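You operate a simulated robot arm through the tools that you are given. There is no shell and no other tool. Be economical: measure what you need, move in short steps, check, and stop when the job is done.

The job below is to be done with a simulated robot arm. You get a single attempt, and the scene is never put back.

JOB
Press the ring to the load on the card.
Fine: the load test card; reset, low pressure, zero the load, set the dial knob, high pressure, then run; wait for the end.

The check looks at the end state, three seconds after you hand in, the way a careful person would. Anything else that was tipped, shoved, dropped, spilled or broken makes it a failure.

ROBOT AND FRAMES
A 7-joint arm with a two-finger parallel gripper on a trunk, on a base that drives. Base frame: it is fixed to the floor where the robot stands at the start and does not move with it; the origin is under the middle of the robot, x ahead of it, y to its left, z up. Units: mm, rad, N and s.
Its first joint turns from -2.897 to 2.897 rad. Places, roughly: clamp knob [1100, 400, 800]; dial knob [1100, -100, 800]; grip pressure knob [1200, 200, 800]; lattice ring [1500, 100, 1300]; load test card [1250, -250, 1000]; lower grip knob [1100, 200, 800]; upper grip knob [1100, 100, 800]. Payload 4.4 kg.
The TCP is the grasp point between the finger pads, 23 mm short of the fingertips. In the tool frame z runs along the fingers and y along their closing line. Largest opening 94 mm; finger width 38, thickness 10; the body of the gripper, 54 by 96 mm, starts 39 mm behind the TCP.
Orientation is told as [roll, pitch, yaw] about the base's x, y, z axes, in that order, counted from this pose: with the fingers straight down and closing along the base's y, the tool's x points along the base's -x, its y along +y and its z along -z.

CONTROLS
- The arm moves only by the tool step_arm. Its argument "deltas" is a list of rows, each an object of numbers (a shift or turn left out is 0, a gripper value left out holds the last): "dx", "dy", "dz": the shift along the tool's x, y, z in mm; "rx", "ry", "rz": the turn, a rotation vector about the tool's x, y, z in rad; "fingers": the opening, from 0 (shut) to 1 (fully open). In form: [{"dx": .., "dy": .., "dz": .., "rx": .., "ry": .., "rz": .., "fingers": ..}, ...]. A call has 1 to 12 rows; each row is the pose to reach, as a shift and turn from the pose commanded when the call began, along the tool's axes at that moment. Rows are played at 5 a second. More than 50 mm and 0.15 rad between two rows, or a gripper value outside its range, and nothing of the call is played. Where a pose cannot be reached the arm comes as near as it can. A force on the tool above 40 N (or 10 N above the force at the start of the call, whichever is more), or a blocked arm, ends the call early, and 0.2 s more pass. The fingers move at their own pace (about 108 mm/s each) and stop on an object; they squeeze with about 25 N. The grip force told is the motor's: it shows also when the fingers shut on nothing. Time passes only in rows, and 0.2 s behind the last, so rows that repeat a pose let the fingers close. It gives the time, the measured TCP pose, the force on the tool (base axes), the opening and the grip force at its end, in the units of the frame above (readings bear some noise), with the torque about the TCP (base axes, N m) and any sound that the robot's microphone picked up.
- Cameras (640 x 400 px; columns grow to the right, rows downward): "scene" is now at [183.3, 209.2, 1468.2]; the picture's right is [-0.28, -0.96, 0.00], its down [-0.56, 0.17, -0.81] and it looks along [0.78, -0.23, -0.58] (base axes); focal length 271 px, centre (320, 200). "wrist" rides on the gripper at [86, 16, -74] in the tool frame; the picture's right is [-0.18, 0.98, 0.00], its down [-0.58, -0.11, -0.81] and it looks along [-0.79, -0.15, 0.59] (tool axes); focal length 243 px, centre (320, 200). There is no depth. A picture from a camera that has moved, and an enlarged one, comes with that camera's place and axes in the base frame and with its lens.
- get_image(camera): a new picture of that camera. No time passes.
- drive_base(legs): drives the robot by 1 to 6 legs, each [ahead, left, turn to the left] in mm, mm and rad, along the robot's own axes; the way and the turn of a leg run together, so that a leg with both is an arc; at most 1500 mm and 3.142 rad a leg. The arm and the cameras ride along, it lands a little off, and it stops where it bumps. It gives what a move gives.
- head_to(pan, tilt): turns the head with the scene camera to pan (to the left, within 2.094 rad either way) and tilt (down, from -0.506 to 1.204), counted from straight ahead of the robot. It gives what a move gives.
- close_up(camera, box): a new picture of the part [left, top, right, bottom] of that camera's present view, enlarged. No time passes.
- job_done(): hands the job in; it is judged then, once.

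Go step by step. Nothing tells you exact positions but the pictures and the camera data: compare them with the known pose of the tool, close in by small moves and look again before you grip or let go. The budget is 120 turns and 82 pictures, counting those below and the enlarged ones. Unless the task says otherwise, let go and move clear before handing in.

The tools are called as a command line: name --argument value ..., lists and objects as JSON in quotes. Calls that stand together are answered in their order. step_arm: Moves the arm, as the interface text tells. Its arguments: {"type":"object","properties":{"deltas":{"type":"array","items":{"type":"object","properties":{"dx":{"type":"number"},"dy":{"type":"number"},"dz":{"type":"number"},"rx":{"type":"number"},"ry":{"type":"number"},"rz":{"type":"number"},"fingers":{"type":"number"}}}}},"required":["deltas"]} The other tools are called the same way: drive_base (legs) drives the base; head_to (pan, tilt) turns the head that bears the scene camera; get_image (camera) takes a picture; close_up (camera, box) takes an enlarged picture of a part of a camera's view; job_done () hands the job in.

At the start:

```text
clock: 0.0
eef_pos: [633.8, 42.7, 1074.0]
tcp_rot: [0.0, 0.0, 0.001]
wrist_force: [0.4, 0.0, 0.3]
torque: [-0.01, -0.01, 0.03]
grip_width: 94.1
grasp_force: 0.1
robot x, y, heading: [-0.7, -0.8, 0.002]
head pan, tilt: [-0.286, 0.625]
```

scene: 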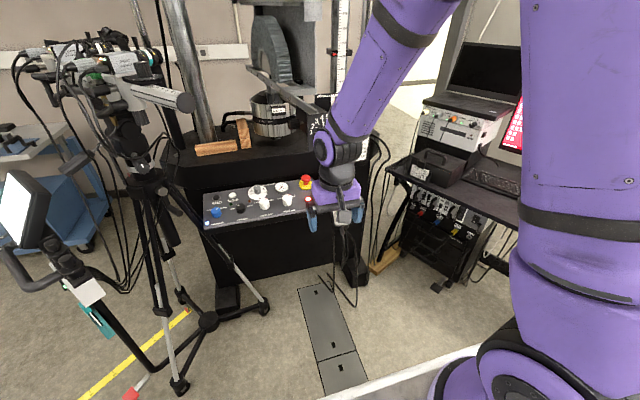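
wrist: 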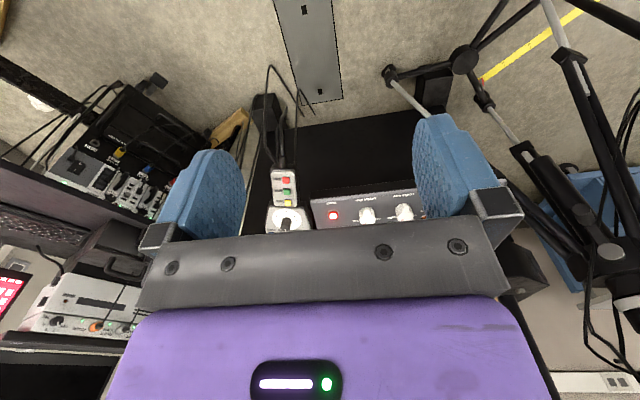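

I see the test machine with a knob panel in front, a computer to the right, and a tripod to the left. First I look closer at the panel and the card.

close_up --camera "scene" --box '[190, 160, 330, 247]'

close_up --camera "scene" --box '[230, 60, 390, 160]'

close_up --camera "wrist" --box '[240, 150, 440, 275]'

```text
4.57 times, centred on (260, 204) of scene
camera zoom: at [183.3, 209.2, 1468.2], right [-0.28, -0.96, 0.0], down [-0.56, 0.17, -0.81], along [0.78, -0.23, -0.58], focal length 1238 px, centre (594, 184)
```

zoom: 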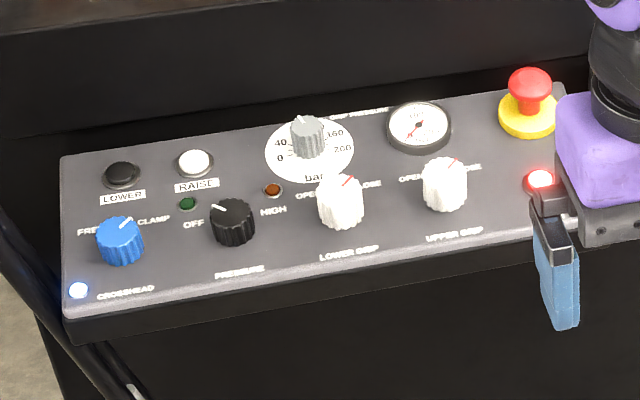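

```text
4.00 times, centred on (310, 110) of scene
camera zoom: at [183.3, 209.2, 1468.2], right [-0.28, -0.96, 0.0], down [-0.56, 0.17, -0.81], along [0.78, -0.23, -0.58], focal length 1083 px, centre (360, 560)
```

zoom: 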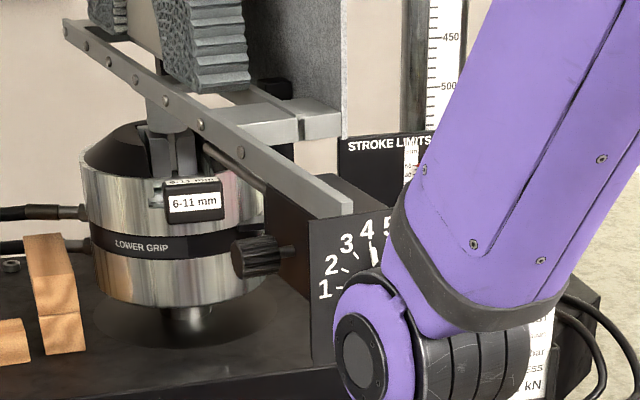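

```text
3.20 times, centred on (340, 212) of wrist
camera zoom: at [547.4, 59.7, 1149.6], right [0.18, 0.98, 0.0], down [0.58, -0.11, 0.81], along [0.79, -0.15, -0.59], focal length 776 px, centre (256, 160)
```

zoom: 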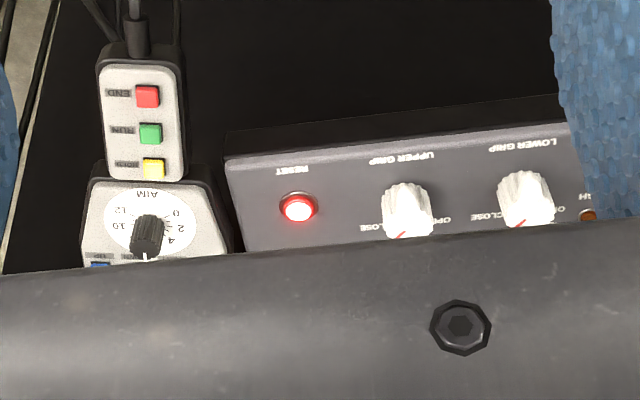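

The wrist hides the load card, so I swing the arm to the right in free air and look again.

step_arm --deltas '[{"dy": -50}, {"dy": -100}, {"dy": -150}, {"dy": -200}, {"dy": -250}]'

get_image --camera "scene"

```text
clock: 1.2
eef_pos: [630.9, -206.1, 1074.6]
tcp_rot: [0.001, 0.0, 0.001]
wrist_force: [-0.6, 0.1, 0.6]
torque: [-0.04, 0.0, -0.04]
grip_width: 94.2
grasp_force: 0.1
robot x, y, heading: [0.5, -2.3, -0.001]
head pan, tilt: [-0.286, 0.625]
```

```text
76 pictures are left
camera scene: at [183.1, 209.9, 1468.1], right [-0.28, -0.96, 0.0], down [-0.56, 0.16, -0.81], along [0.78, -0.23, -0.58], focal length 271 px, centre (320, 200)
```

scene: 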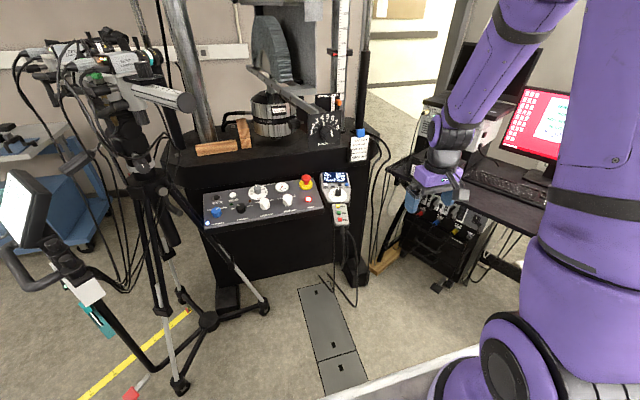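

close_up --camera "scene" --box '[340, 122, 385, 166]'

close_up --camera "scene" --box '[300, 85, 390, 150]'

close_up --camera "scene" --box '[310, 165, 360, 230]'

close_up --camera "scene" --box '[195, 170, 325, 235]'

head_to --pan -0.2 --tilt 0.25

get_image --camera "scene"

```text
9.09 times, centred on (362, 144) of scene
camera zoom: at [183.1, 209.9, 1468.1], right [-0.28, -0.96, 0.0], down [-0.56, 0.16, -0.81], along [0.78, -0.23, -0.58], focal length 2462 px, centre (-66, 709)
```

zoom: 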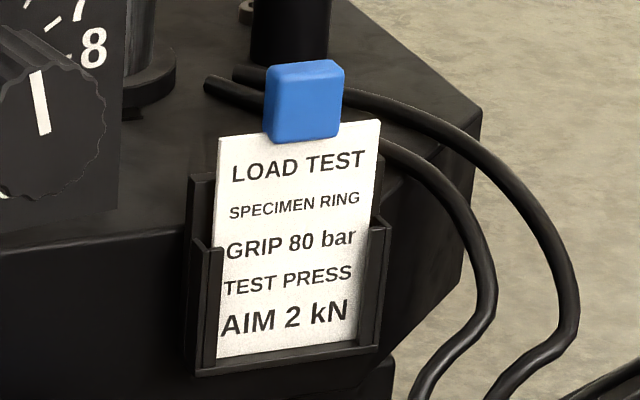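

```text
6.15 times, centred on (345, 118) of scene
camera zoom: at [183.1, 209.9, 1468.1], right [-0.28, -0.96, 0.0], down [-0.56, 0.16, -0.81], along [0.78, -0.23, -0.58], focal length 1667 px, centre (166, 708)
```

zoom: 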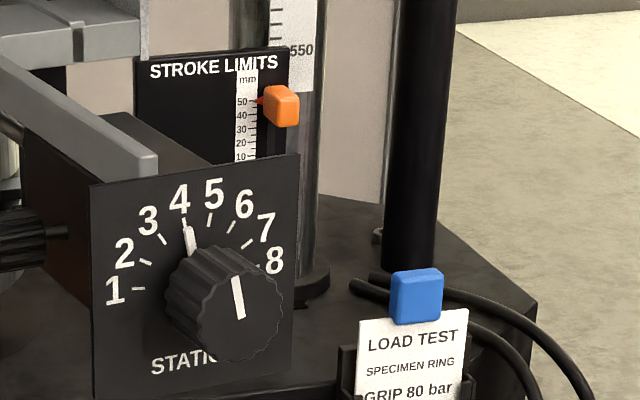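

```text
6.15 times, centred on (335, 198) of scene
camera zoom: at [183.1, 209.9, 1468.1], right [-0.28, -0.96, 0.0], down [-0.56, 0.16, -0.81], along [0.78, -0.23, -0.58], focal length 1667 px, centre (228, 215)
```

zoom: 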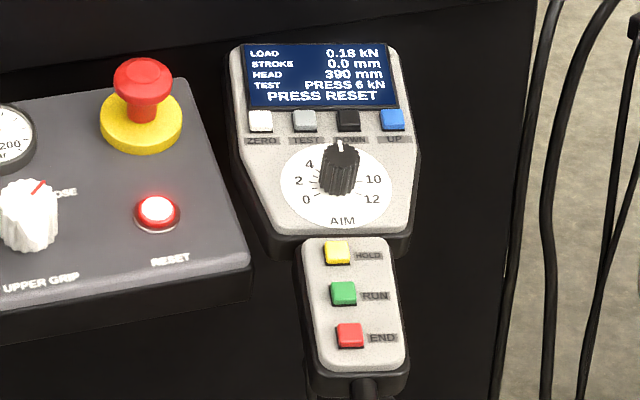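

```text
4.92 times, centred on (260, 202) of scene
camera zoom: at [183.1, 209.9, 1468.1], right [-0.28, -0.96, 0.0], down [-0.56, 0.16, -0.81], along [0.78, -0.23, -0.58], focal length 1333 px, centre (615, 188)
```

zoom: 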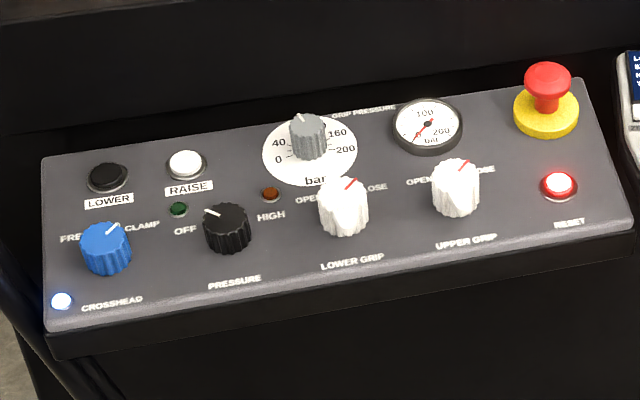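

```text
clock: 2.0
eef_pos: [631.1, -205.3, 1073.8]
tcp_rot: [-0.002, 0.0, 0.0]
wrist_force: [-0.2, 0.1, -0.4]
torque: [0.03, -0.02, 0.01]
grip_width: 94.0
grasp_force: 0.0
robot x, y, heading: [-0.8, 0.1, 0.002]
head pan, tilt: [-0.201, 0.25]
```

```text
71 pictures are left
camera scene: at [190.7, 215.2, 1502.4], right [-0.2, -0.98, 0.0], down [-0.24, 0.05, -0.97], along [0.95, -0.19, -0.25], focal length 271 px, centre (320, 200)
```

scene: 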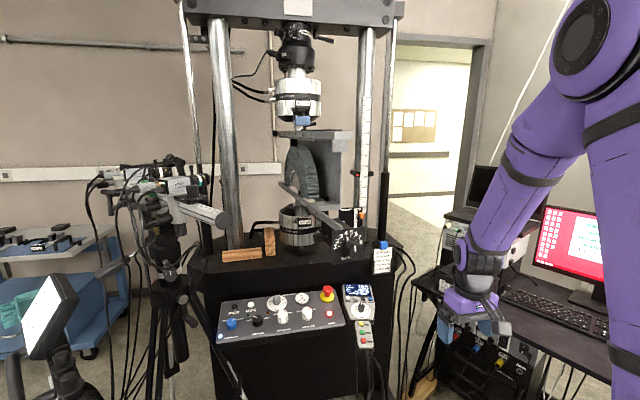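

Card: grip 80 bar, test PRESS, aim 2 kN. I take close views of the grips, ring, screens and upper machine.

close_up --camera "scene" --box '[220, 100, 420, 260]'

close_up --camera "scene" --box '[260, 10, 350, 140]'

close_up --camera "scene" --box '[520, 190, 640, 270]'

close_up --camera "scene" --box '[255, 285, 325, 330]'

```text
2.50 times, centred on (320, 180) of scene
camera zoom: at [190.7, 215.2, 1502.4], right [-0.2, -0.98, 0.0], down [-0.24, 0.05, -0.97], along [0.95, -0.19, -0.25], focal length 677 px, centre (320, 250)
```

zoom: 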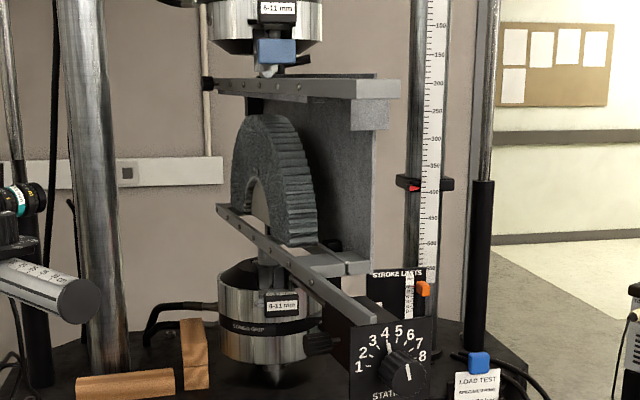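

```text
3.08 times, centred on (305, 75) of scene
camera zoom: at [190.7, 215.2, 1502.4], right [-0.2, -0.98, 0.0], down [-0.24, 0.05, -0.97], along [0.95, -0.19, -0.25], focal length 833 px, centre (366, 585)
```

zoom: 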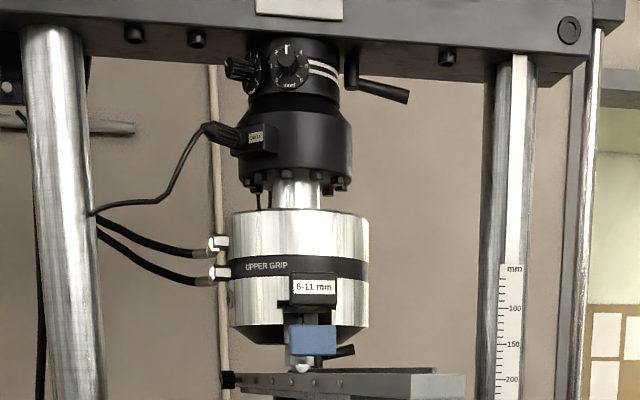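

```text
5.00 times, centred on (580, 230) of scene
camera zoom: at [190.7, 215.2, 1502.4], right [-0.2, -0.98, 0.0], down [-0.24, 0.05, -0.97], along [0.95, -0.19, -0.25], focal length 1354 px, centre (-980, 50)
```

zoom: 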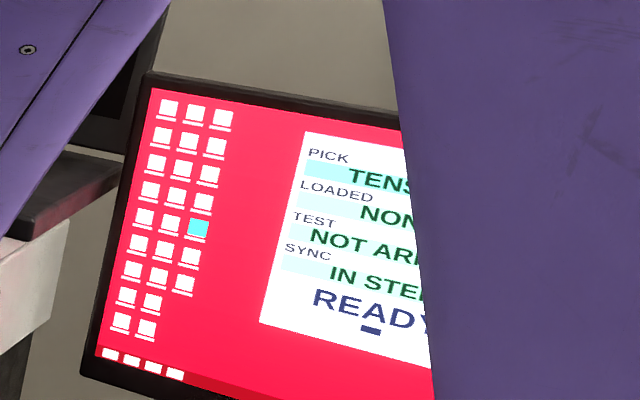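

```text
8.89 times, centred on (290, 308) of scene
camera zoom: at [190.7, 215.2, 1502.4], right [-0.2, -0.98, 0.0], down [-0.24, 0.05, -0.97], along [0.95, -0.19, -0.25], focal length 2408 px, centre (587, -756)
```

zoom: 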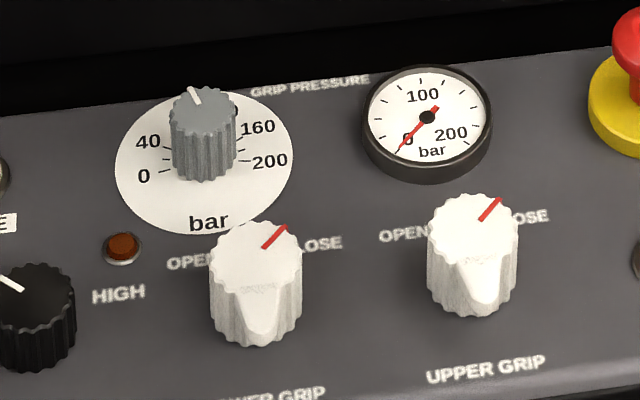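

Pressure is OFF, grip pressure looks like 80, and aim is at 6 while the test is already PRESS. The panel is at about x 1100, z 800, so I bring the arm back over the centre and drive closer.

step_arm --deltas '[{"dy": 50}, {"dy": 100}, {"dy": 150}, {"dy": 200}]'

drive_base --legs '[[320, 0, 0]]'

head_to --pan -0.25 --tilt 0.7

get_image --camera "scene"

get_image --camera "wrist"

```text
clock: 3.0
eef_pos: [629.9, -6.4, 1072.7]
tcp_rot: [0.0, 0.0, 0.0]
wrist_force: [0.0, -1.0, -0.1]
torque: [0.04, 0.01, 0.0]
grip_width: 93.9
grasp_force: 0.1
robot x, y, heading: [2.5, 4.0, -0.001]
head pan, tilt: [-0.201, 0.25]
```

```text
clock: 4.7
eef_pos: [821.8, -5.1, 1070.8]
tcp_rot: [-0.002, 0.015, 0.002]
wrist_force: [-15.1, -1.7, 5.4]
torque: [0.03, -1.41, -0.11]
grip_width: 93.9
grasp_force: 0.0
robot x, y, heading: [204.8, 3.2, -0.0]
head pan, tilt: [-0.201, 0.25]
stopped in leg 1: the force on the tool passed its limit at 175 N (the readings are from after the stop); the commanded pose is now the measured one
```

```text
clock: 5.6
eef_pos: [824.4, -5.0, 1070.3]
tcp_rot: [-0.002, 0.016, 0.002]
wrist_force: [-23.5, 0.2, 0.6]
torque: [0.03, -1.87, -0.12]
grip_width: 93.8
grasp_force: 0.1
robot x, y, heading: [202.8, -1.3, 0.004]
head pan, tilt: [-0.25, 0.7]
```

```text
66 pictures are left
camera scene: at [381.2, 213.2, 1461.9], right [-0.25, -0.97, 0.0], down [-0.62, 0.16, -0.77], along [0.74, -0.19, -0.64], focal length 271 px, centre (320, 200)
```

scene: 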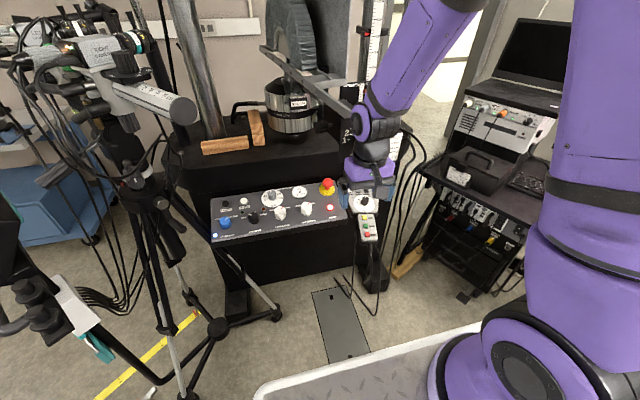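

```text
65 pictures are left
camera wrist: at [739.2, 11.7, 1148.0], right [0.18, 0.98, -0.01], down [0.59, -0.11, 0.8], along [0.78, -0.15, -0.6], focal length 243 px, centre (320, 200)
```

wrist: 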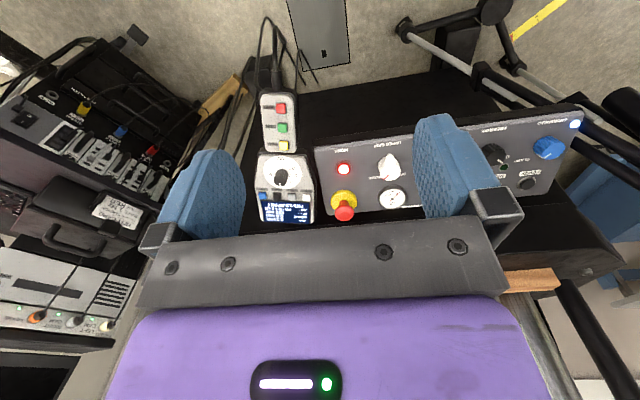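

The tool bumped something: triangulating the STATION box, it juts out to about x 830 at z 1200, right ahead of the wrist. I back off and look at its true extent.

drive_base --legs '[[-200, 0, 0]]'

step_arm --deltas '[{"dy": -50}, {"dy": -100}, {"dy": -150}, {"dy": -200}, {"dy": -250}, {"dy": -300}]'

head_to --pan -0.2 --tilt 0.4

get_image --camera "scene"

get_image --camera "wrist"

```text
clock: 7.2
eef_pos: [622.2, -4.8, 1070.2]
tcp_rot: [-0.001, 0.015, 0.005]
wrist_force: [-0.7, 0.7, -0.1]
torque: [0.0, 0.03, 0.01]
grip_width: 93.9
grasp_force: 0.1
robot x, y, heading: [-4.0, -0.8, 0.004]
head pan, tilt: [-0.25, 0.7]
```

```text
clock: 8.6
eef_pos: [620.0, -306.6, 1071.0]
tcp_rot: [-0.002, 0.015, 0.006]
wrist_force: [0.2, 0.2, 0.0]
torque: [-0.02, 0.01, -0.02]
grip_width: 93.7
grasp_force: 0.1
robot x, y, heading: [-0.6, -0.9, 0.001]
head pan, tilt: [-0.25, 0.7]
```

```text
clock: 9.4
eef_pos: [620.9, -306.3, 1071.2]
tcp_rot: [-0.001, 0.017, 0.004]
wrist_force: [0.7, -0.1, 0.1]
torque: [0.0, 0.0, 0.01]
grip_width: 94.0
grasp_force: 0.0
robot x, y, heading: [-2.7, 0.5, 0.003]
head pan, tilt: [-0.201, 0.4]
```

```text
64 pictures are left
camera scene: at [186.5, 215.5, 1488.5], right [-0.2, -0.98, 0.0], down [-0.38, 0.08, -0.92], along [0.9, -0.18, -0.39], focal length 271 px, centre (320, 200)
```

scene: 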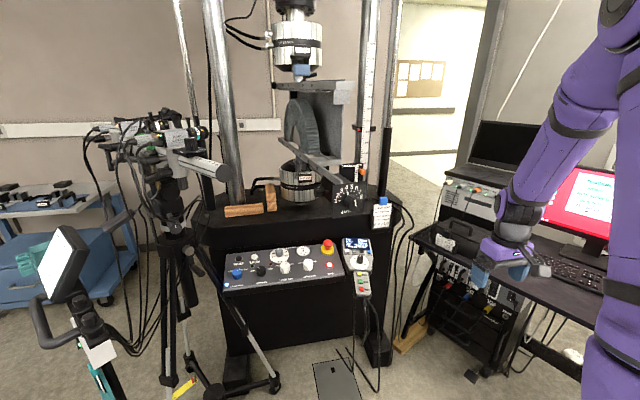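

```text
63 pictures are left
camera wrist: at [535.9, -289.7, 1147.3], right [0.18, 0.98, 0.0], down [0.59, -0.11, 0.8], along [0.78, -0.15, -0.6], focal length 243 px, centre (320, 200)
```

wrist: 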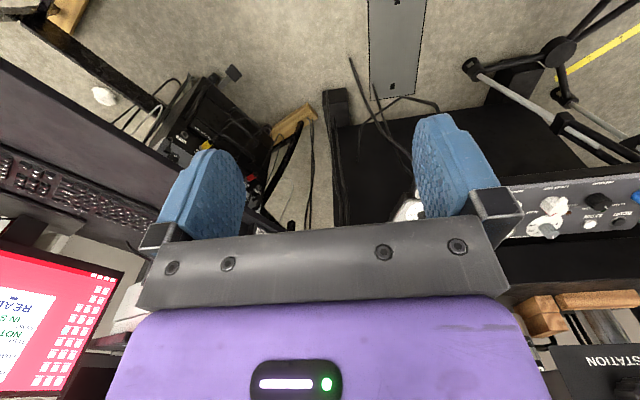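

The STATION box sits at about x 925 (its knob near 885), y −76…30, z 1112…1224, so the arm has to pass beneath it or to its side. I bring the arm back to the middle and check the room on the robot's right before sidestepping.

step_arm --deltas '[{"dy": 50}, {"dy": 100}, {"dy": 150}, {"dy": 200}, {"dy": 250}, {"dy": 300}]'

head_to --pan -0.9 --tilt 0.9

get_image --camera "scene"

```text
clock: 10.8
eef_pos: [619.1, -6.2, 1073.0]
tcp_rot: [-0.002, 0.016, 0.004]
wrist_force: [-0.3, -0.7, 0.1]
torque: [-0.01, -0.03, -0.02]
grip_width: 93.9
grasp_force: 0.0
robot x, y, heading: [-2.0, -3.1, 0.0]
head pan, tilt: [-0.201, 0.4]
```

```text
clock: 11.8
eef_pos: [619.6, -6.1, 1072.8]
tcp_rot: [-0.002, 0.016, 0.004]
wrist_force: [-0.3, 0.5, 0.1]
torque: [-0.02, 0.02, 0.01]
grip_width: 94.0
grasp_force: 0.0
robot x, y, heading: [-3.4, -2.6, 0.003]
head pan, tilt: [-0.901, 0.901]
```

```text
62 pictures are left
camera scene: at [142.8, 174.8, 1445.6], right [-0.78, -0.62, 0.0], down [-0.49, 0.61, -0.62], along [0.39, -0.49, -0.78], focal length 271 px, centre (320, 200)
```

scene: 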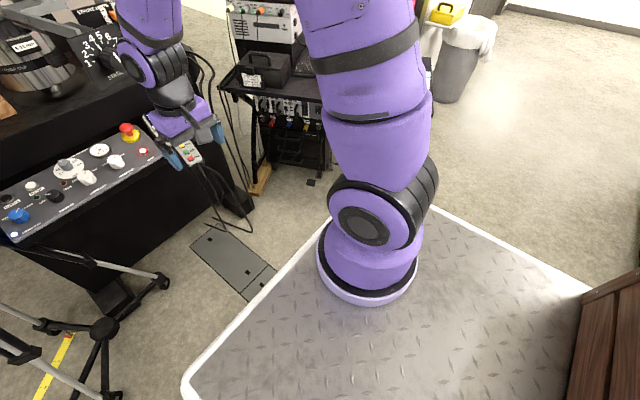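

The deck is narrow (±270 mm, at z≈950), with the arm mounted about 190 mm ahead of the middle, and the desk edge leaves room on the right. I sidestep right so I can reach the handset past the box's right side.

drive_base --legs '[[0, -340, 0], [150, 0, 0]]'

head_to --pan 0.0 --tilt 0.55

get_image --camera "scene"

get_image --camera "wrist"

```text
clock: 15.0
eef_pos: [769.2, -343.5, 1072.8]
tcp_rot: [-0.003, 0.016, 0.005]
wrist_force: [0.8, 0.5, -0.2]
torque: [0.0, 0.01, -0.01]
grip_width: 94.0
grasp_force: 0.1
robot x, y, heading: [144.7, -339.6, 0.007]
head pan, tilt: [-0.901, 0.901]
```

```text
clock: 16.2
eef_pos: [770.2, -342.3, 1073.1]
tcp_rot: [0.0, 0.016, 0.004]
wrist_force: [-0.8, -0.7, 0.2]
torque: [-0.01, 0.01, 0.01]
grip_width: 93.9
grasp_force: 0.1
robot x, y, heading: [147.4, -336.8, 0.013]
head pan, tilt: [0.0, 0.55]
```

```text
61 pictures are left
camera scene: at [335.1, -103.8, 1474.8], right [0.0, -1.0, 0.0], down [-0.52, 0.0, -0.85], along [0.85, 0.0, -0.52], focal length 271 px, centre (320, 200)
```

scene: 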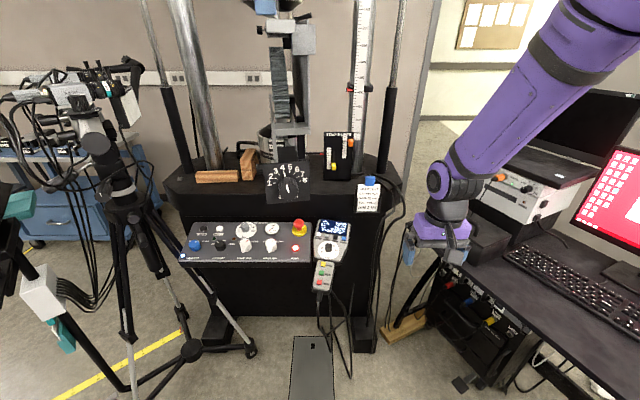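

```text
60 pictures are left
camera wrist: at [684.6, -326.2, 1149.0], right [0.18, 0.98, 0.0], down [0.59, -0.1, 0.8], along [0.78, -0.15, -0.6], focal length 243 px, centre (320, 200)
```

wrist: 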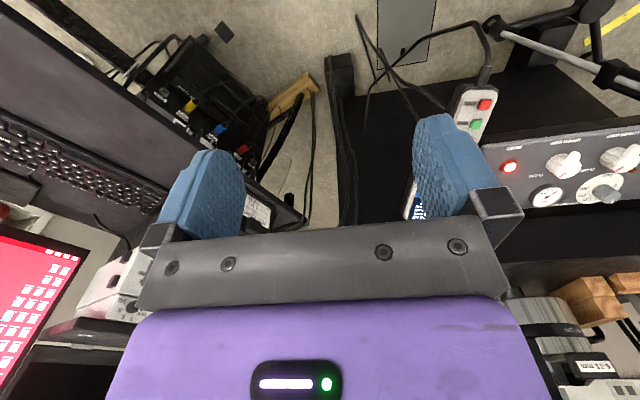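

The whole panel and handset are now in view without occlusion. I zoom in for exact pixel positions.

close_up --camera "scene" --box '[270, 210, 370, 300]'

close_up --camera "scene" --box '[175, 210, 305, 270]'

close_up --camera "wrist" --box '[400, 70, 640, 220]'

close_up --camera "scene" --box '[250, 120, 370, 220]'

```text
4.44 times, centred on (320, 255) of scene
camera zoom: at [335.1, -103.8, 1474.8], right [0.0, -1.0, 0.0], down [-0.52, 0.0, -0.85], along [0.85, 0.0, -0.52], focal length 1204 px, centre (320, -44)
```

zoom: 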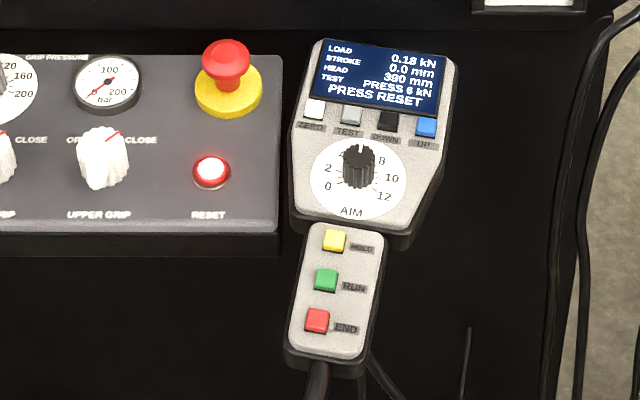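

```text
4.92 times, centred on (240, 240) of scene
camera zoom: at [335.1, -103.8, 1474.8], right [0.0, -1.0, 0.0], down [-0.52, 0.0, -0.85], along [0.85, 0.0, -0.52], focal length 1333 px, centre (714, 3)
```

zoom: 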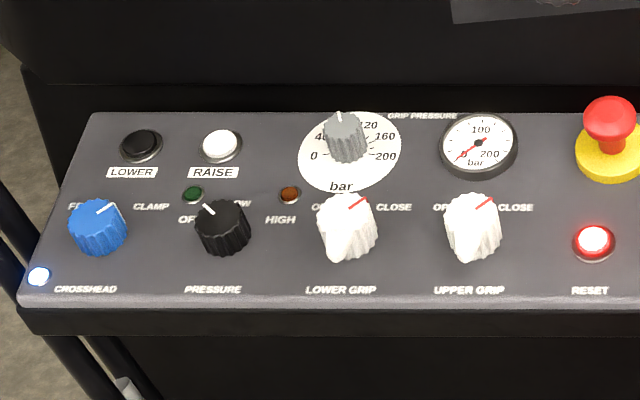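

```text
2.67 times, centred on (520, 145) of wrist
camera zoom: at [684.6, -326.2, 1149.0], right [0.18, 0.98, 0.0], down [0.59, -0.1, 0.8], along [0.78, -0.15, -0.6], focal length 647 px, centre (-213, 347)
```

zoom: 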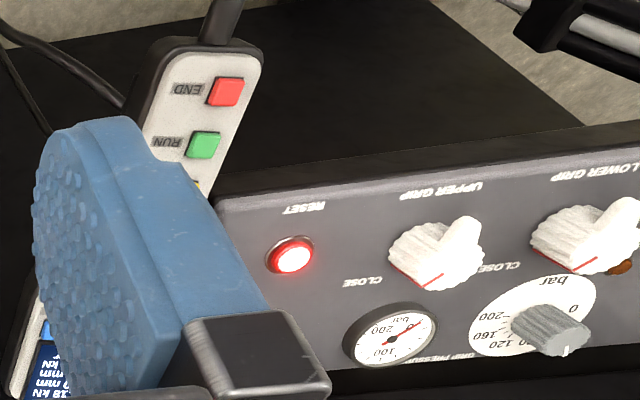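

```text
4.00 times, centred on (310, 170) of scene
camera zoom: at [335.1, -103.8, 1474.8], right [0.0, -1.0, 0.0], down [-0.52, 0.0, -0.85], along [0.85, 0.0, -0.52], focal length 1083 px, centre (360, 320)
```

zoom: 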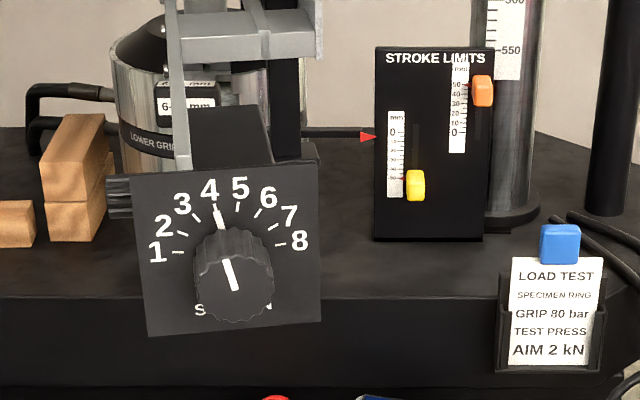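

RESET ≈ (1113,−6,788), RUN ≈ (987,−109,788), ZERO ≈ (1133,−100,835), AIM dial ≈ (1071,−135,815). I close the fingers and yaw the hand −90° so the tip is thin along x, then drive nearer.

step_arm --deltas '[{"rz": 0.143, "fingers": 0}, {"rz": 0.286}, {"rz": 0.429}, {"rz": 0.572}, {"rz": 0.715}, {"rz": 0.858}, {"rz": 1.0}, {"rz": 1.143}, {"rz": 1.286}, {"rz": 1.429}, {"rz": 1.571}]'

drive_base --legs '[[200, 0, 0]]'

get_image --camera "wrist"

```text
clock: 18.6
eef_pos: [769.9, -342.0, 1071.7]
tcp_rot: [-0.016, -0.001, -1.566]
wrist_force: [0.1, -0.2, 1.1]
torque: [0.03, 0.01, 0.01]
grip_width: 0.1
grasp_force: 25.0
robot x, y, heading: [145.6, -335.7, 0.005]
head pan, tilt: [0.0, 0.55]
```

```text
clock: 20.2
eef_pos: [970.9, -341.2, 1073.1]
tcp_rot: [-0.015, -0.002, -1.564]
wrist_force: [-0.3, 0.1, 0.3]
torque: [0.01, 0.02, -0.01]
grip_width: 0.0
grasp_force: 25.5
robot x, y, heading: [346.1, -337.0, 0.003]
head pan, tilt: [0.0, 0.55]
```

```text
55 pictures are left
camera wrist: at [988.1, -253.9, 1147.2], right [0.98, -0.18, -0.02], down [-0.09, -0.58, 0.81], along [-0.15, -0.79, -0.59], focal length 243 px, centre (320, 200)
```

wrist: 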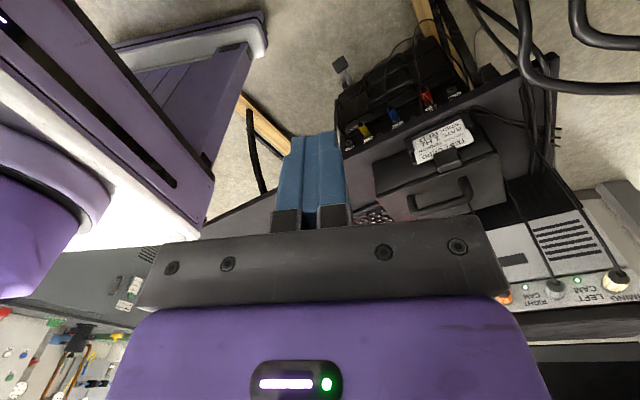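

Robot is in place at (346,−337). I lower the hand and lean it 35° back toward the arm mount, to pass under the box.

step_arm --deltas '[{"dz": 30, "rx": -0.105, "ry": 0.061}, {"dz": 60, "rx": -0.21, "ry": 0.122}, {"dz": 90, "rx": -0.317, "ry": 0.183}, {"dz": 120, "rx": -0.422, "ry": 0.244}, {"dz": 150, "rx": -0.528, "ry": 0.305}]'

get_image --camera "scene"

get_image --camera "wrist"

```text
clock: 21.4
eef_pos: [987.8, -336.9, 915.8]
tcp_rot: [0.532, 0.292, -1.484]
wrist_force: [-0.8, 1.5, 0.7]
torque: [-0.07, -0.01, -0.03]
grip_width: 0.1
grasp_force: 25.1
out of reach, approached as far as the arm can: row 4, 5
robot x, y, heading: [348.4, -335.6, 0.009]
head pan, tilt: [0.0, 0.55]
```

```text
54 pictures are left
camera scene: at [534.8, -100.4, 1474.6], right [0.01, -1.0, 0.0], down [-0.52, -0.01, -0.85], along [0.85, 0.01, -0.52], focal length 271 px, centre (320, 200)
```

scene: 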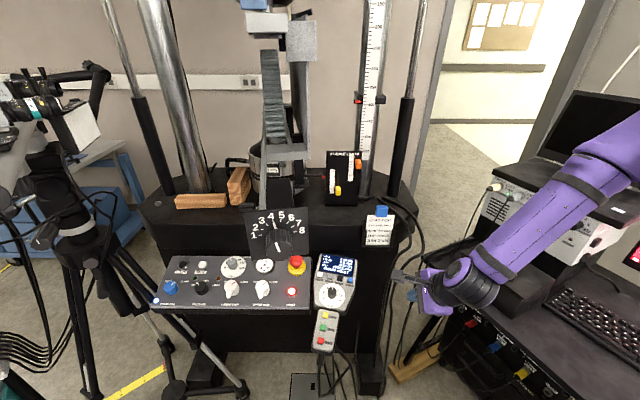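

```text
53 pictures are left
camera wrist: at [959.4, -275.9, 1011.7], right [0.87, -0.24, 0.42], down [-0.43, -0.78, 0.45], along [0.22, -0.57, -0.79], focal length 243 px, centre (320, 200)
```

wrist: 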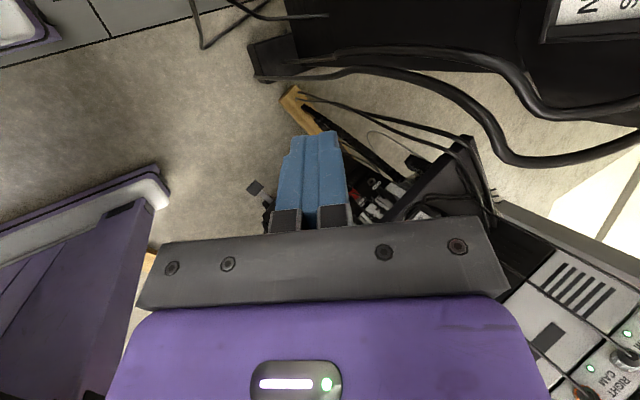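

The lean was reached and the arm is clear. I move left, high over the handset, toward a point above RESET.

step_arm --deltas '[{"dx": 40, "dy": 7, "dz": 19}, {"dx": 80, "dy": 14, "dz": 39}, {"dx": 120, "dy": 22, "dz": 58}, {"dx": 160, "dy": 29, "dz": 78}, {"dx": 200, "dy": 36, "dz": 97}, {"dx": 240, "dy": 43, "dz": 116}, {"dx": 281, "dy": 51, "dz": 136}]'

get_image --camera "scene"

get_image --camera "wrist"

```text
clock: 23.0
eef_pos: [1073.6, -37.2, 909.6]
tcp_rot: [0.529, 0.29, -1.491]
wrist_force: [1.7, -0.4, 0.4]
torque: [0.06, 0.03, 0.05]
grip_width: 0.0
grasp_force: 24.8
robot x, y, heading: [349.3, -337.6, 0.006]
head pan, tilt: [0.0, 0.55]
```

```text
52 pictures are left
camera scene: at [536.0, -103.4, 1474.9], right [0.0, -1.0, 0.0], down [-0.52, 0.0, -0.85], along [0.85, 0.0, -0.52], focal length 271 px, centre (320, 200)
```

scene: 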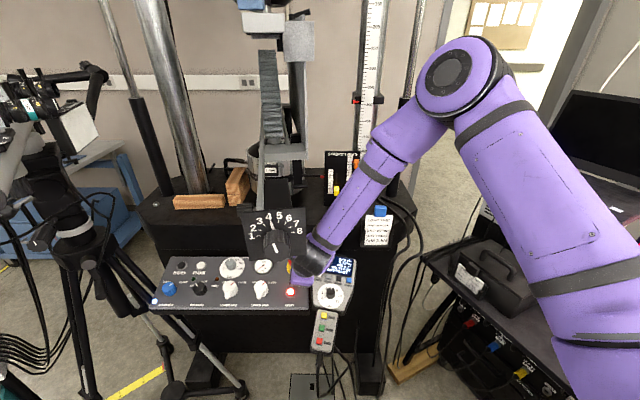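

```text
51 pictures are left
camera wrist: at [1045.7, 23.8, 1004.7], right [0.87, -0.25, 0.42], down [-0.44, -0.78, 0.45], along [0.22, -0.58, -0.79], focal length 243 px, centre (320, 200)
```

wrist: 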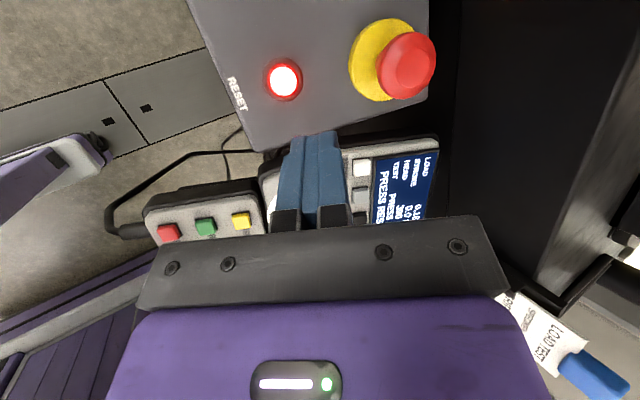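

Both cameras agree RESET is at (1108,−8,790). I descend to just above it and check.

step_arm --deltas '[{"dx": 0, "dy": -8, "dz": 39}, {"dx": -1, "dy": -16, "dz": 77}, {"dx": -1, "dy": -16, "dz": 77}]'

get_image --camera "wrist"

```text
clock: 23.8
eef_pos: [1095.0, -14.1, 838.6]
tcp_rot: [0.527, 0.29, -1.491]
wrist_force: [-0.4, 0.2, 0.1]
torque: [0.01, 0.04, 0.03]
grip_width: 0.0
grasp_force: 24.9
robot x, y, heading: [346.9, -340.6, 0.007]
head pan, tilt: [0.0, 0.55]
```

```text
50 pictures are left
camera wrist: at [1067.6, 46.4, 932.1], right [0.87, -0.25, 0.42], down [-0.44, -0.78, 0.45], along [0.22, -0.58, -0.79], focal length 243 px, centre (320, 200)
```

wrist: 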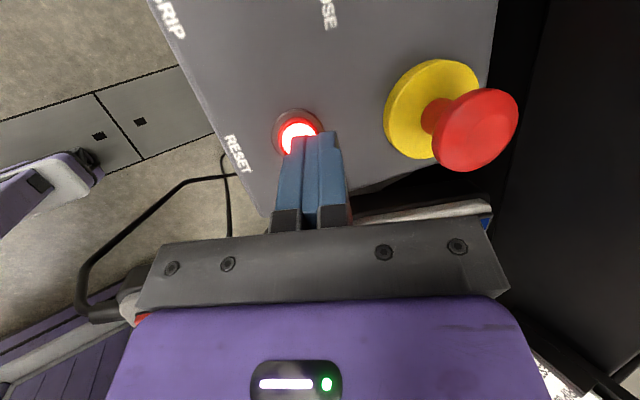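

The tip is right over the button. I press down gently.

step_arm --deltas '[{"dx": -4, "dy": -7, "dz": 16}, {"dx": -6, "dy": -9, "dz": 22}, {"dx": -7, "dy": -11, "dz": 26}, {"dx": -8, "dy": -12, "dz": 29}, {"dx": -8.4, "dy": -13.5, "dz": 31.6}]'

close_up --camera "scene" --box '[270, 240, 370, 300]'

```text
clock: 24.7
eef_pos: [1100.1, -12.3, 812.9]
tcp_rot: [0.53, 0.292, -1.487]
wrist_force: [-14.4, -10.9, 24.3]
torque: [-0.51, 0.25, -0.18]
grip_width: 0.0
grasp_force: 25.3
robot x, y, heading: [347.1, -335.5, 0.01]
head pan, tilt: [0.0, 0.55]
heard: click
stopped in row 4: the force on the tool passed its limit at 49 N (the readings are from after the stop); the commanded pose is now the measured one
```

```text
6.40 times, centred on (320, 270) of scene
camera zoom: at [534.2, -103.4, 1475.1], right [0.01, -1.0, 0.0], down [-0.52, 0.0, -0.85], along [0.85, 0.0, -0.52], focal length 1733 px, centre (320, -248)
```

zoom: 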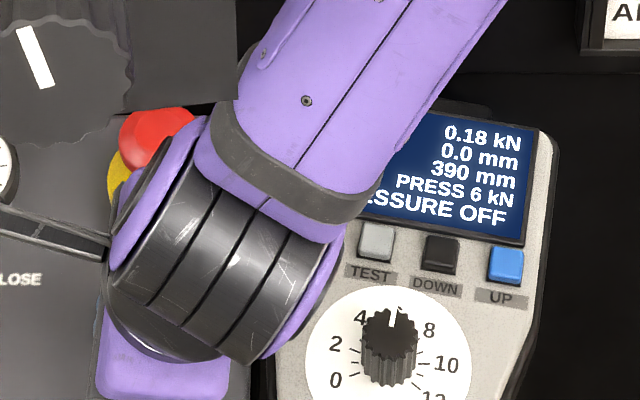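

RESET clicked and the display now reads PRESSURE OFF. I withdraw along the tool axis, back out, sidestep left and come in toward the pressure knob.

step_arm --deltas '[{"dz": -30}, {"dz": -60}, {"dz": -90}]'

drive_base --legs '[[-250, 0, 0], [0, 290, 0], [200, 0, 0]]'

get_image --camera "scene"

get_image --camera "wrist"

```text
clock: 25.5
eef_pos: [1058.2, -37.1, 884.2]
tcp_rot: [0.53, 0.29, -1.485]
wrist_force: [1.2, -0.2, 0.0]
torque: [-0.01, 0.01, 0.01]
grip_width: 0.0
grasp_force: 25.0
robot x, y, heading: [350.2, -339.0, 0.01]
head pan, tilt: [0.0, 0.55]
```

```text
clock: 30.1
eef_pos: [1008.6, 256.0, 884.4]
tcp_rot: [0.53, 0.292, -1.483]
wrist_force: [-0.4, 0.3, 0.3]
torque: [-0.01, 0.01, 0.02]
grip_width: 0.0
grasp_force: 24.8
robot x, y, heading: [298.6, -45.5, 0.011]
head pan, tilt: [0.0, 0.55]
```

```text
48 pictures are left
camera scene: at [487.4, 189.9, 1474.8], right [0.01, -1.0, 0.0], down [-0.52, 0.0, -0.85], along [0.85, 0.01, -0.52], focal length 271 px, centre (320, 200)
```

scene: 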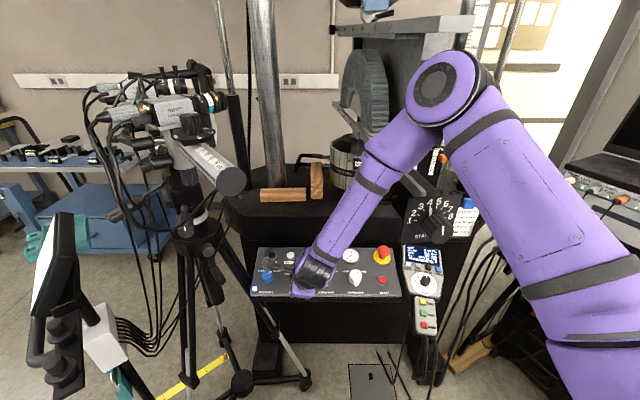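

```text
47 pictures are left
camera wrist: at [980.2, 315.9, 979.4], right [0.87, -0.24, 0.42], down [-0.43, -0.78, 0.45], along [0.22, -0.57, -0.79], focal length 243 px, centre (320, 200)
```

wrist: 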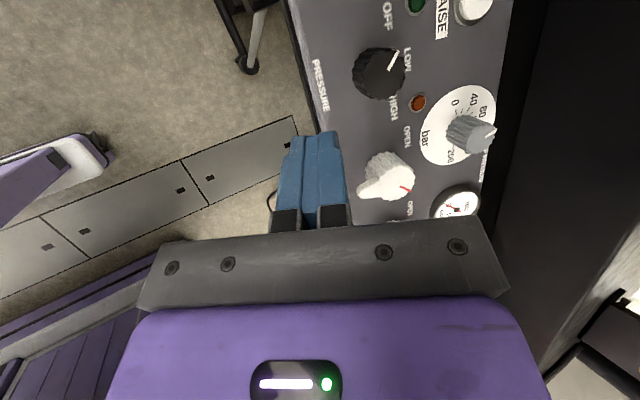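

The knob is at about (1108,271,787) on a panel tilted 17°, with its pointer at OFF. I align the hand with the panel normal, open the fingers and hover over it.

step_arm --deltas '[{"dx": 0.5, "dy": 11, "dz": 11, "rx": 0.059, "ry": -0.048, "rz": -0.11, "fingers": 0.75}, {"dx": 1, "dy": 22, "dz": 23, "rx": 0.118, "ry": -0.097, "rz": -0.22}, {"dx": 1.4, "dy": 33, "dz": 34, "rx": 0.177, "ry": -0.145, "rz": -0.33}, {"dx": 1.9, "dy": 44, "dz": 46, "rx": 0.236, "ry": -0.193, "rz": -0.44}, {"dx": 2.3, "dy": 55.4, "dz": 57.3, "rx": 0.2947, "ry": -0.2414, "rz": -0.5497}, {"dx": 2.3, "dy": 55.4, "dz": 57.3, "rx": 0.2947, "ry": -0.2414, "rz": -0.5497}]'

get_image --camera "wrist"

get_image --camera "scene"

```text
clock: 31.5
eef_pos: [1095.9, 250.9, 870.7]
tcp_rot: [0.265, -0.137, -1.09]
wrist_force: [0.1, 1.6, 0.4]
torque: [-0.02, -0.02, 0.02]
grip_width: 70.4
grasp_force: 0.0
robot x, y, heading: [303.7, -49.6, -0.0]
head pan, tilt: [0.0, 0.55]
```

```text
46 pictures are left
camera wrist: at [1049.1, 334.9, 934.9], right [0.91, 0.31, 0.28], down [-0.06, -0.56, 0.82], along [0.41, -0.77, -0.49], focal length 243 px, centre (320, 200)
```

wrist: 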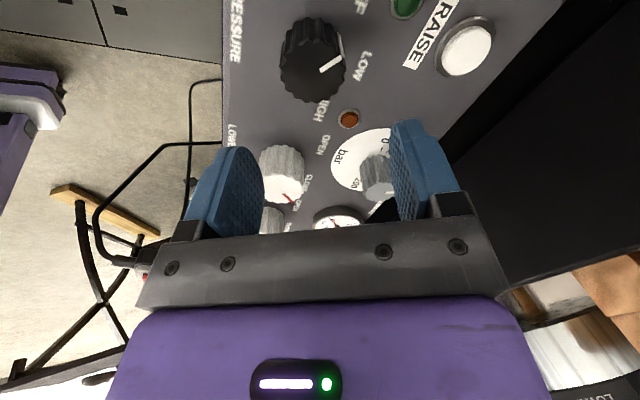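

```text
45 pictures are left
camera scene: at [494.2, 174.1, 1476.8], right [0.0, -1.0, -0.01], down [-0.52, 0.01, -0.85], along [0.85, 0.0, -0.52], focal length 271 px, centre (320, 200)
```

scene: 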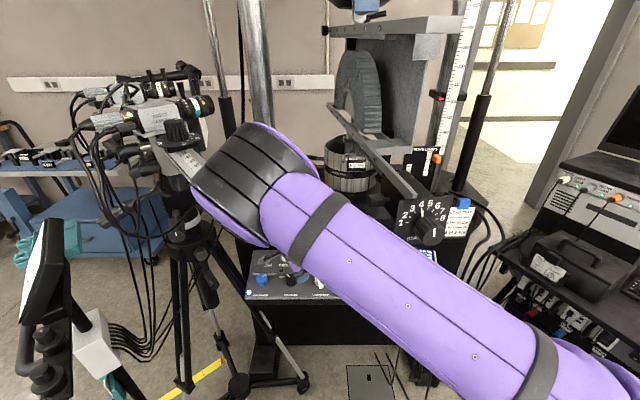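

The elbow swung out to the left, close to the tripod's tube. I check for contact before moving anything.

close_up --camera "scene" --box '[90, 80, 290, 260]'

step_arm --deltas '[{"dz": 0}]'

```text
2.22 times, centred on (190, 170) of scene
camera zoom: at [494.2, 174.1, 1476.8], right [0.0, -1.0, -0.01], down [-0.52, 0.01, -0.85], along [0.85, 0.0, -0.52], focal length 602 px, centre (609, 267)
```

zoom: 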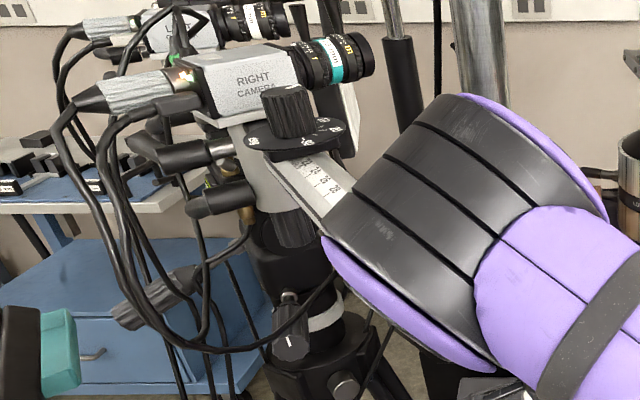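

```text
clock: 31.9
eef_pos: [1095.4, 251.3, 870.7]
tcp_rot: [0.265, -0.138, -1.093]
wrist_force: [-0.9, 0.0, 1.3]
torque: [0.02, 0.01, -0.02]
grip_width: 70.4
grasp_force: 0.1
robot x, y, heading: [308.7, -45.5, 0.001]
head pan, tilt: [0.0, 0.55]
```

The elbow appears to be touching or very near the tube. Sliding the base to the right takes it straight away from the tripod.

drive_base --legs '[[0, -70, 0]]'

get_image --camera "scene"

```text
clock: 32.9
eef_pos: [1084.3, 198.1, 863.4]
tcp_rot: [0.257, -0.147, -1.071]
wrist_force: [-0.7, -0.4, -0.1]
torque: [0.01, -0.01, -0.02]
grip_width: 70.6
grasp_force: 0.1
robot x, y, heading: [300.0, -115.8, 0.006]
head pan, tilt: [0.0, 0.55]
```

```text
43 pictures are left
camera scene: at [487.9, 117.8, 1474.8], right [0.01, -1.0, 0.0], down [-0.52, 0.0, -0.85], along [0.85, 0.01, -0.52], focal length 271 px, centre (320, 200)
```

scene: 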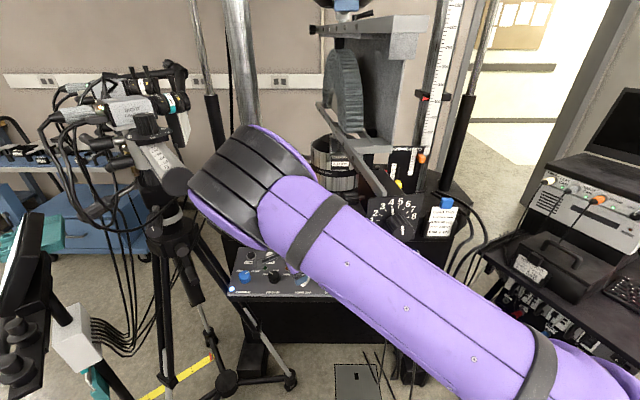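

The base sprang back to nominal, and the tube and tripod sit where they were. I rotate the hand back to yaw −90° to see whether the elbow returns upright.

step_arm --deltas '[{"dz": -10, "rz": 0.13}, {"dz": -20, "rz": 0.26}, {"dz": -30, "rz": 0.39}, {"dz": -30, "rz": 0.52}]'

get_image --camera "scene"

```text
clock: 33.9
eef_pos: [1075.3, 199.9, 893.7]
tcp_rot: [0.295, -0.002, -1.574]
wrist_force: [-0.6, -1.4, -0.4]
torque: [0.06, 0.01, -0.04]
grip_width: 70.6
grasp_force: 0.1
robot x, y, heading: [301.8, -115.3, 0.007]
head pan, tilt: [0.0, 0.55]
```

```text
42 pictures are left
camera scene: at [487.9, 117.8, 1474.8], right [0.01, -1.0, 0.0], down [-0.52, 0.0, -0.85], along [0.85, 0.01, -0.52], focal length 271 px, centre (320, 200)
```

scene: 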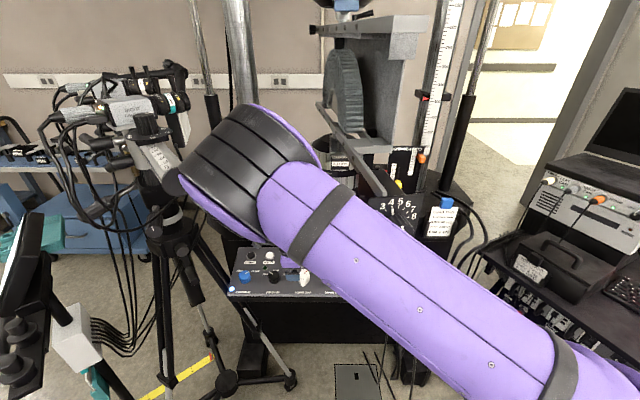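

The elbow is still on the left. I back the base off to free space and return the hand to its original upright posture (yaw 0, straight down).

drive_base --legs '[[-220, -40, 0]]'

step_arm --deltas '[{"dz": -20, "rz": -0.14}, {"dz": -40, "rz": -0.28}, {"dz": -60, "rz": -0.42}, {"dz": -80, "rz": -0.56}, {"dz": -100, "rz": -0.7}, {"dz": -120, "rz": -0.84}, {"dz": -120, "rz": -0.98}, {"dz": -120, "rz": -1.12}, {"dz": -120, "rz": -1.26}, {"dz": -120, "rz": -1.4}, {"dz": -120, "rz": -1.54}]'

get_image --camera "scene"

```text
clock: 35.6
eef_pos: [854.9, 160.5, 893.3]
tcp_rot: [0.294, -0.001, -1.57]
wrist_force: [0.2, 0.1, -0.3]
torque: [-0.02, -0.03, 0.01]
grip_width: 70.6
grasp_force: 0.1
robot x, y, heading: [79.7, -160.5, 0.01]
head pan, tilt: [0.0, 0.55]
```

```text
clock: 38.0
eef_pos: [820.6, 161.9, 1008.3]
tcp_rot: [0.006, -0.296, -0.027]
wrist_force: [0.2, 0.3, 0.5]
torque: [0.0, -0.02, 0.02]
grip_width: 70.7
grasp_force: 0.0
robot x, y, heading: [81.7, -160.2, 0.01]
head pan, tilt: [0.0, 0.55]
```

```text
41 pictures are left
camera scene: at [267.7, 76.8, 1474.8], right [0.01, -1.0, 0.0], down [-0.52, -0.01, -0.85], along [0.85, 0.01, -0.52], focal length 271 px, centre (320, 200)
```

scene: 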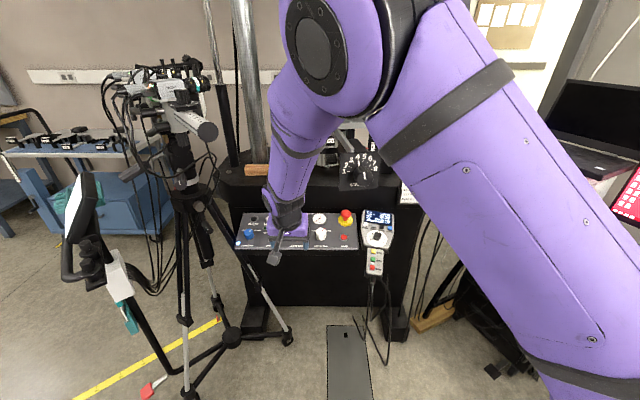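

With yaw near 0 the elbow stands up again, so I will use yaw +40°→−5° for the turn. I rotate the hand here in free space and check the elbow before going in.

step_arm --deltas '[{"rz": -0.14}, {"rz": -0.28}, {"rz": -0.42}, {"rz": -0.56}, {"rz": -0.7}]'

get_image --camera "scene"

```text
clock: 39.2
eef_pos: [819.7, 160.4, 1007.7]
tcp_rot: [-0.189, -0.228, 0.697]
wrist_force: [-0.4, -0.1, -1.9]
torque: [-0.04, -0.02, 0.01]
grip_width: 70.6
grasp_force: 0.1
robot x, y, heading: [78.7, -157.8, 0.009]
head pan, tilt: [0.0, 0.55]
```

```text
40 pictures are left
camera scene: at [267.7, 76.8, 1474.8], right [0.01, -1.0, 0.0], down [-0.52, -0.01, -0.85], along [0.85, 0.01, -0.52], focal length 271 px, centre (320, 200)
```

scene: 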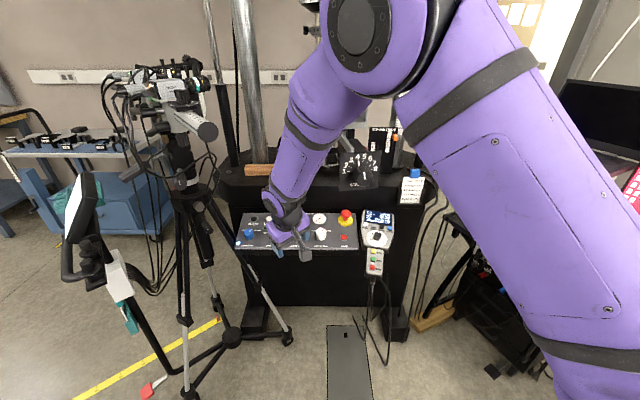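

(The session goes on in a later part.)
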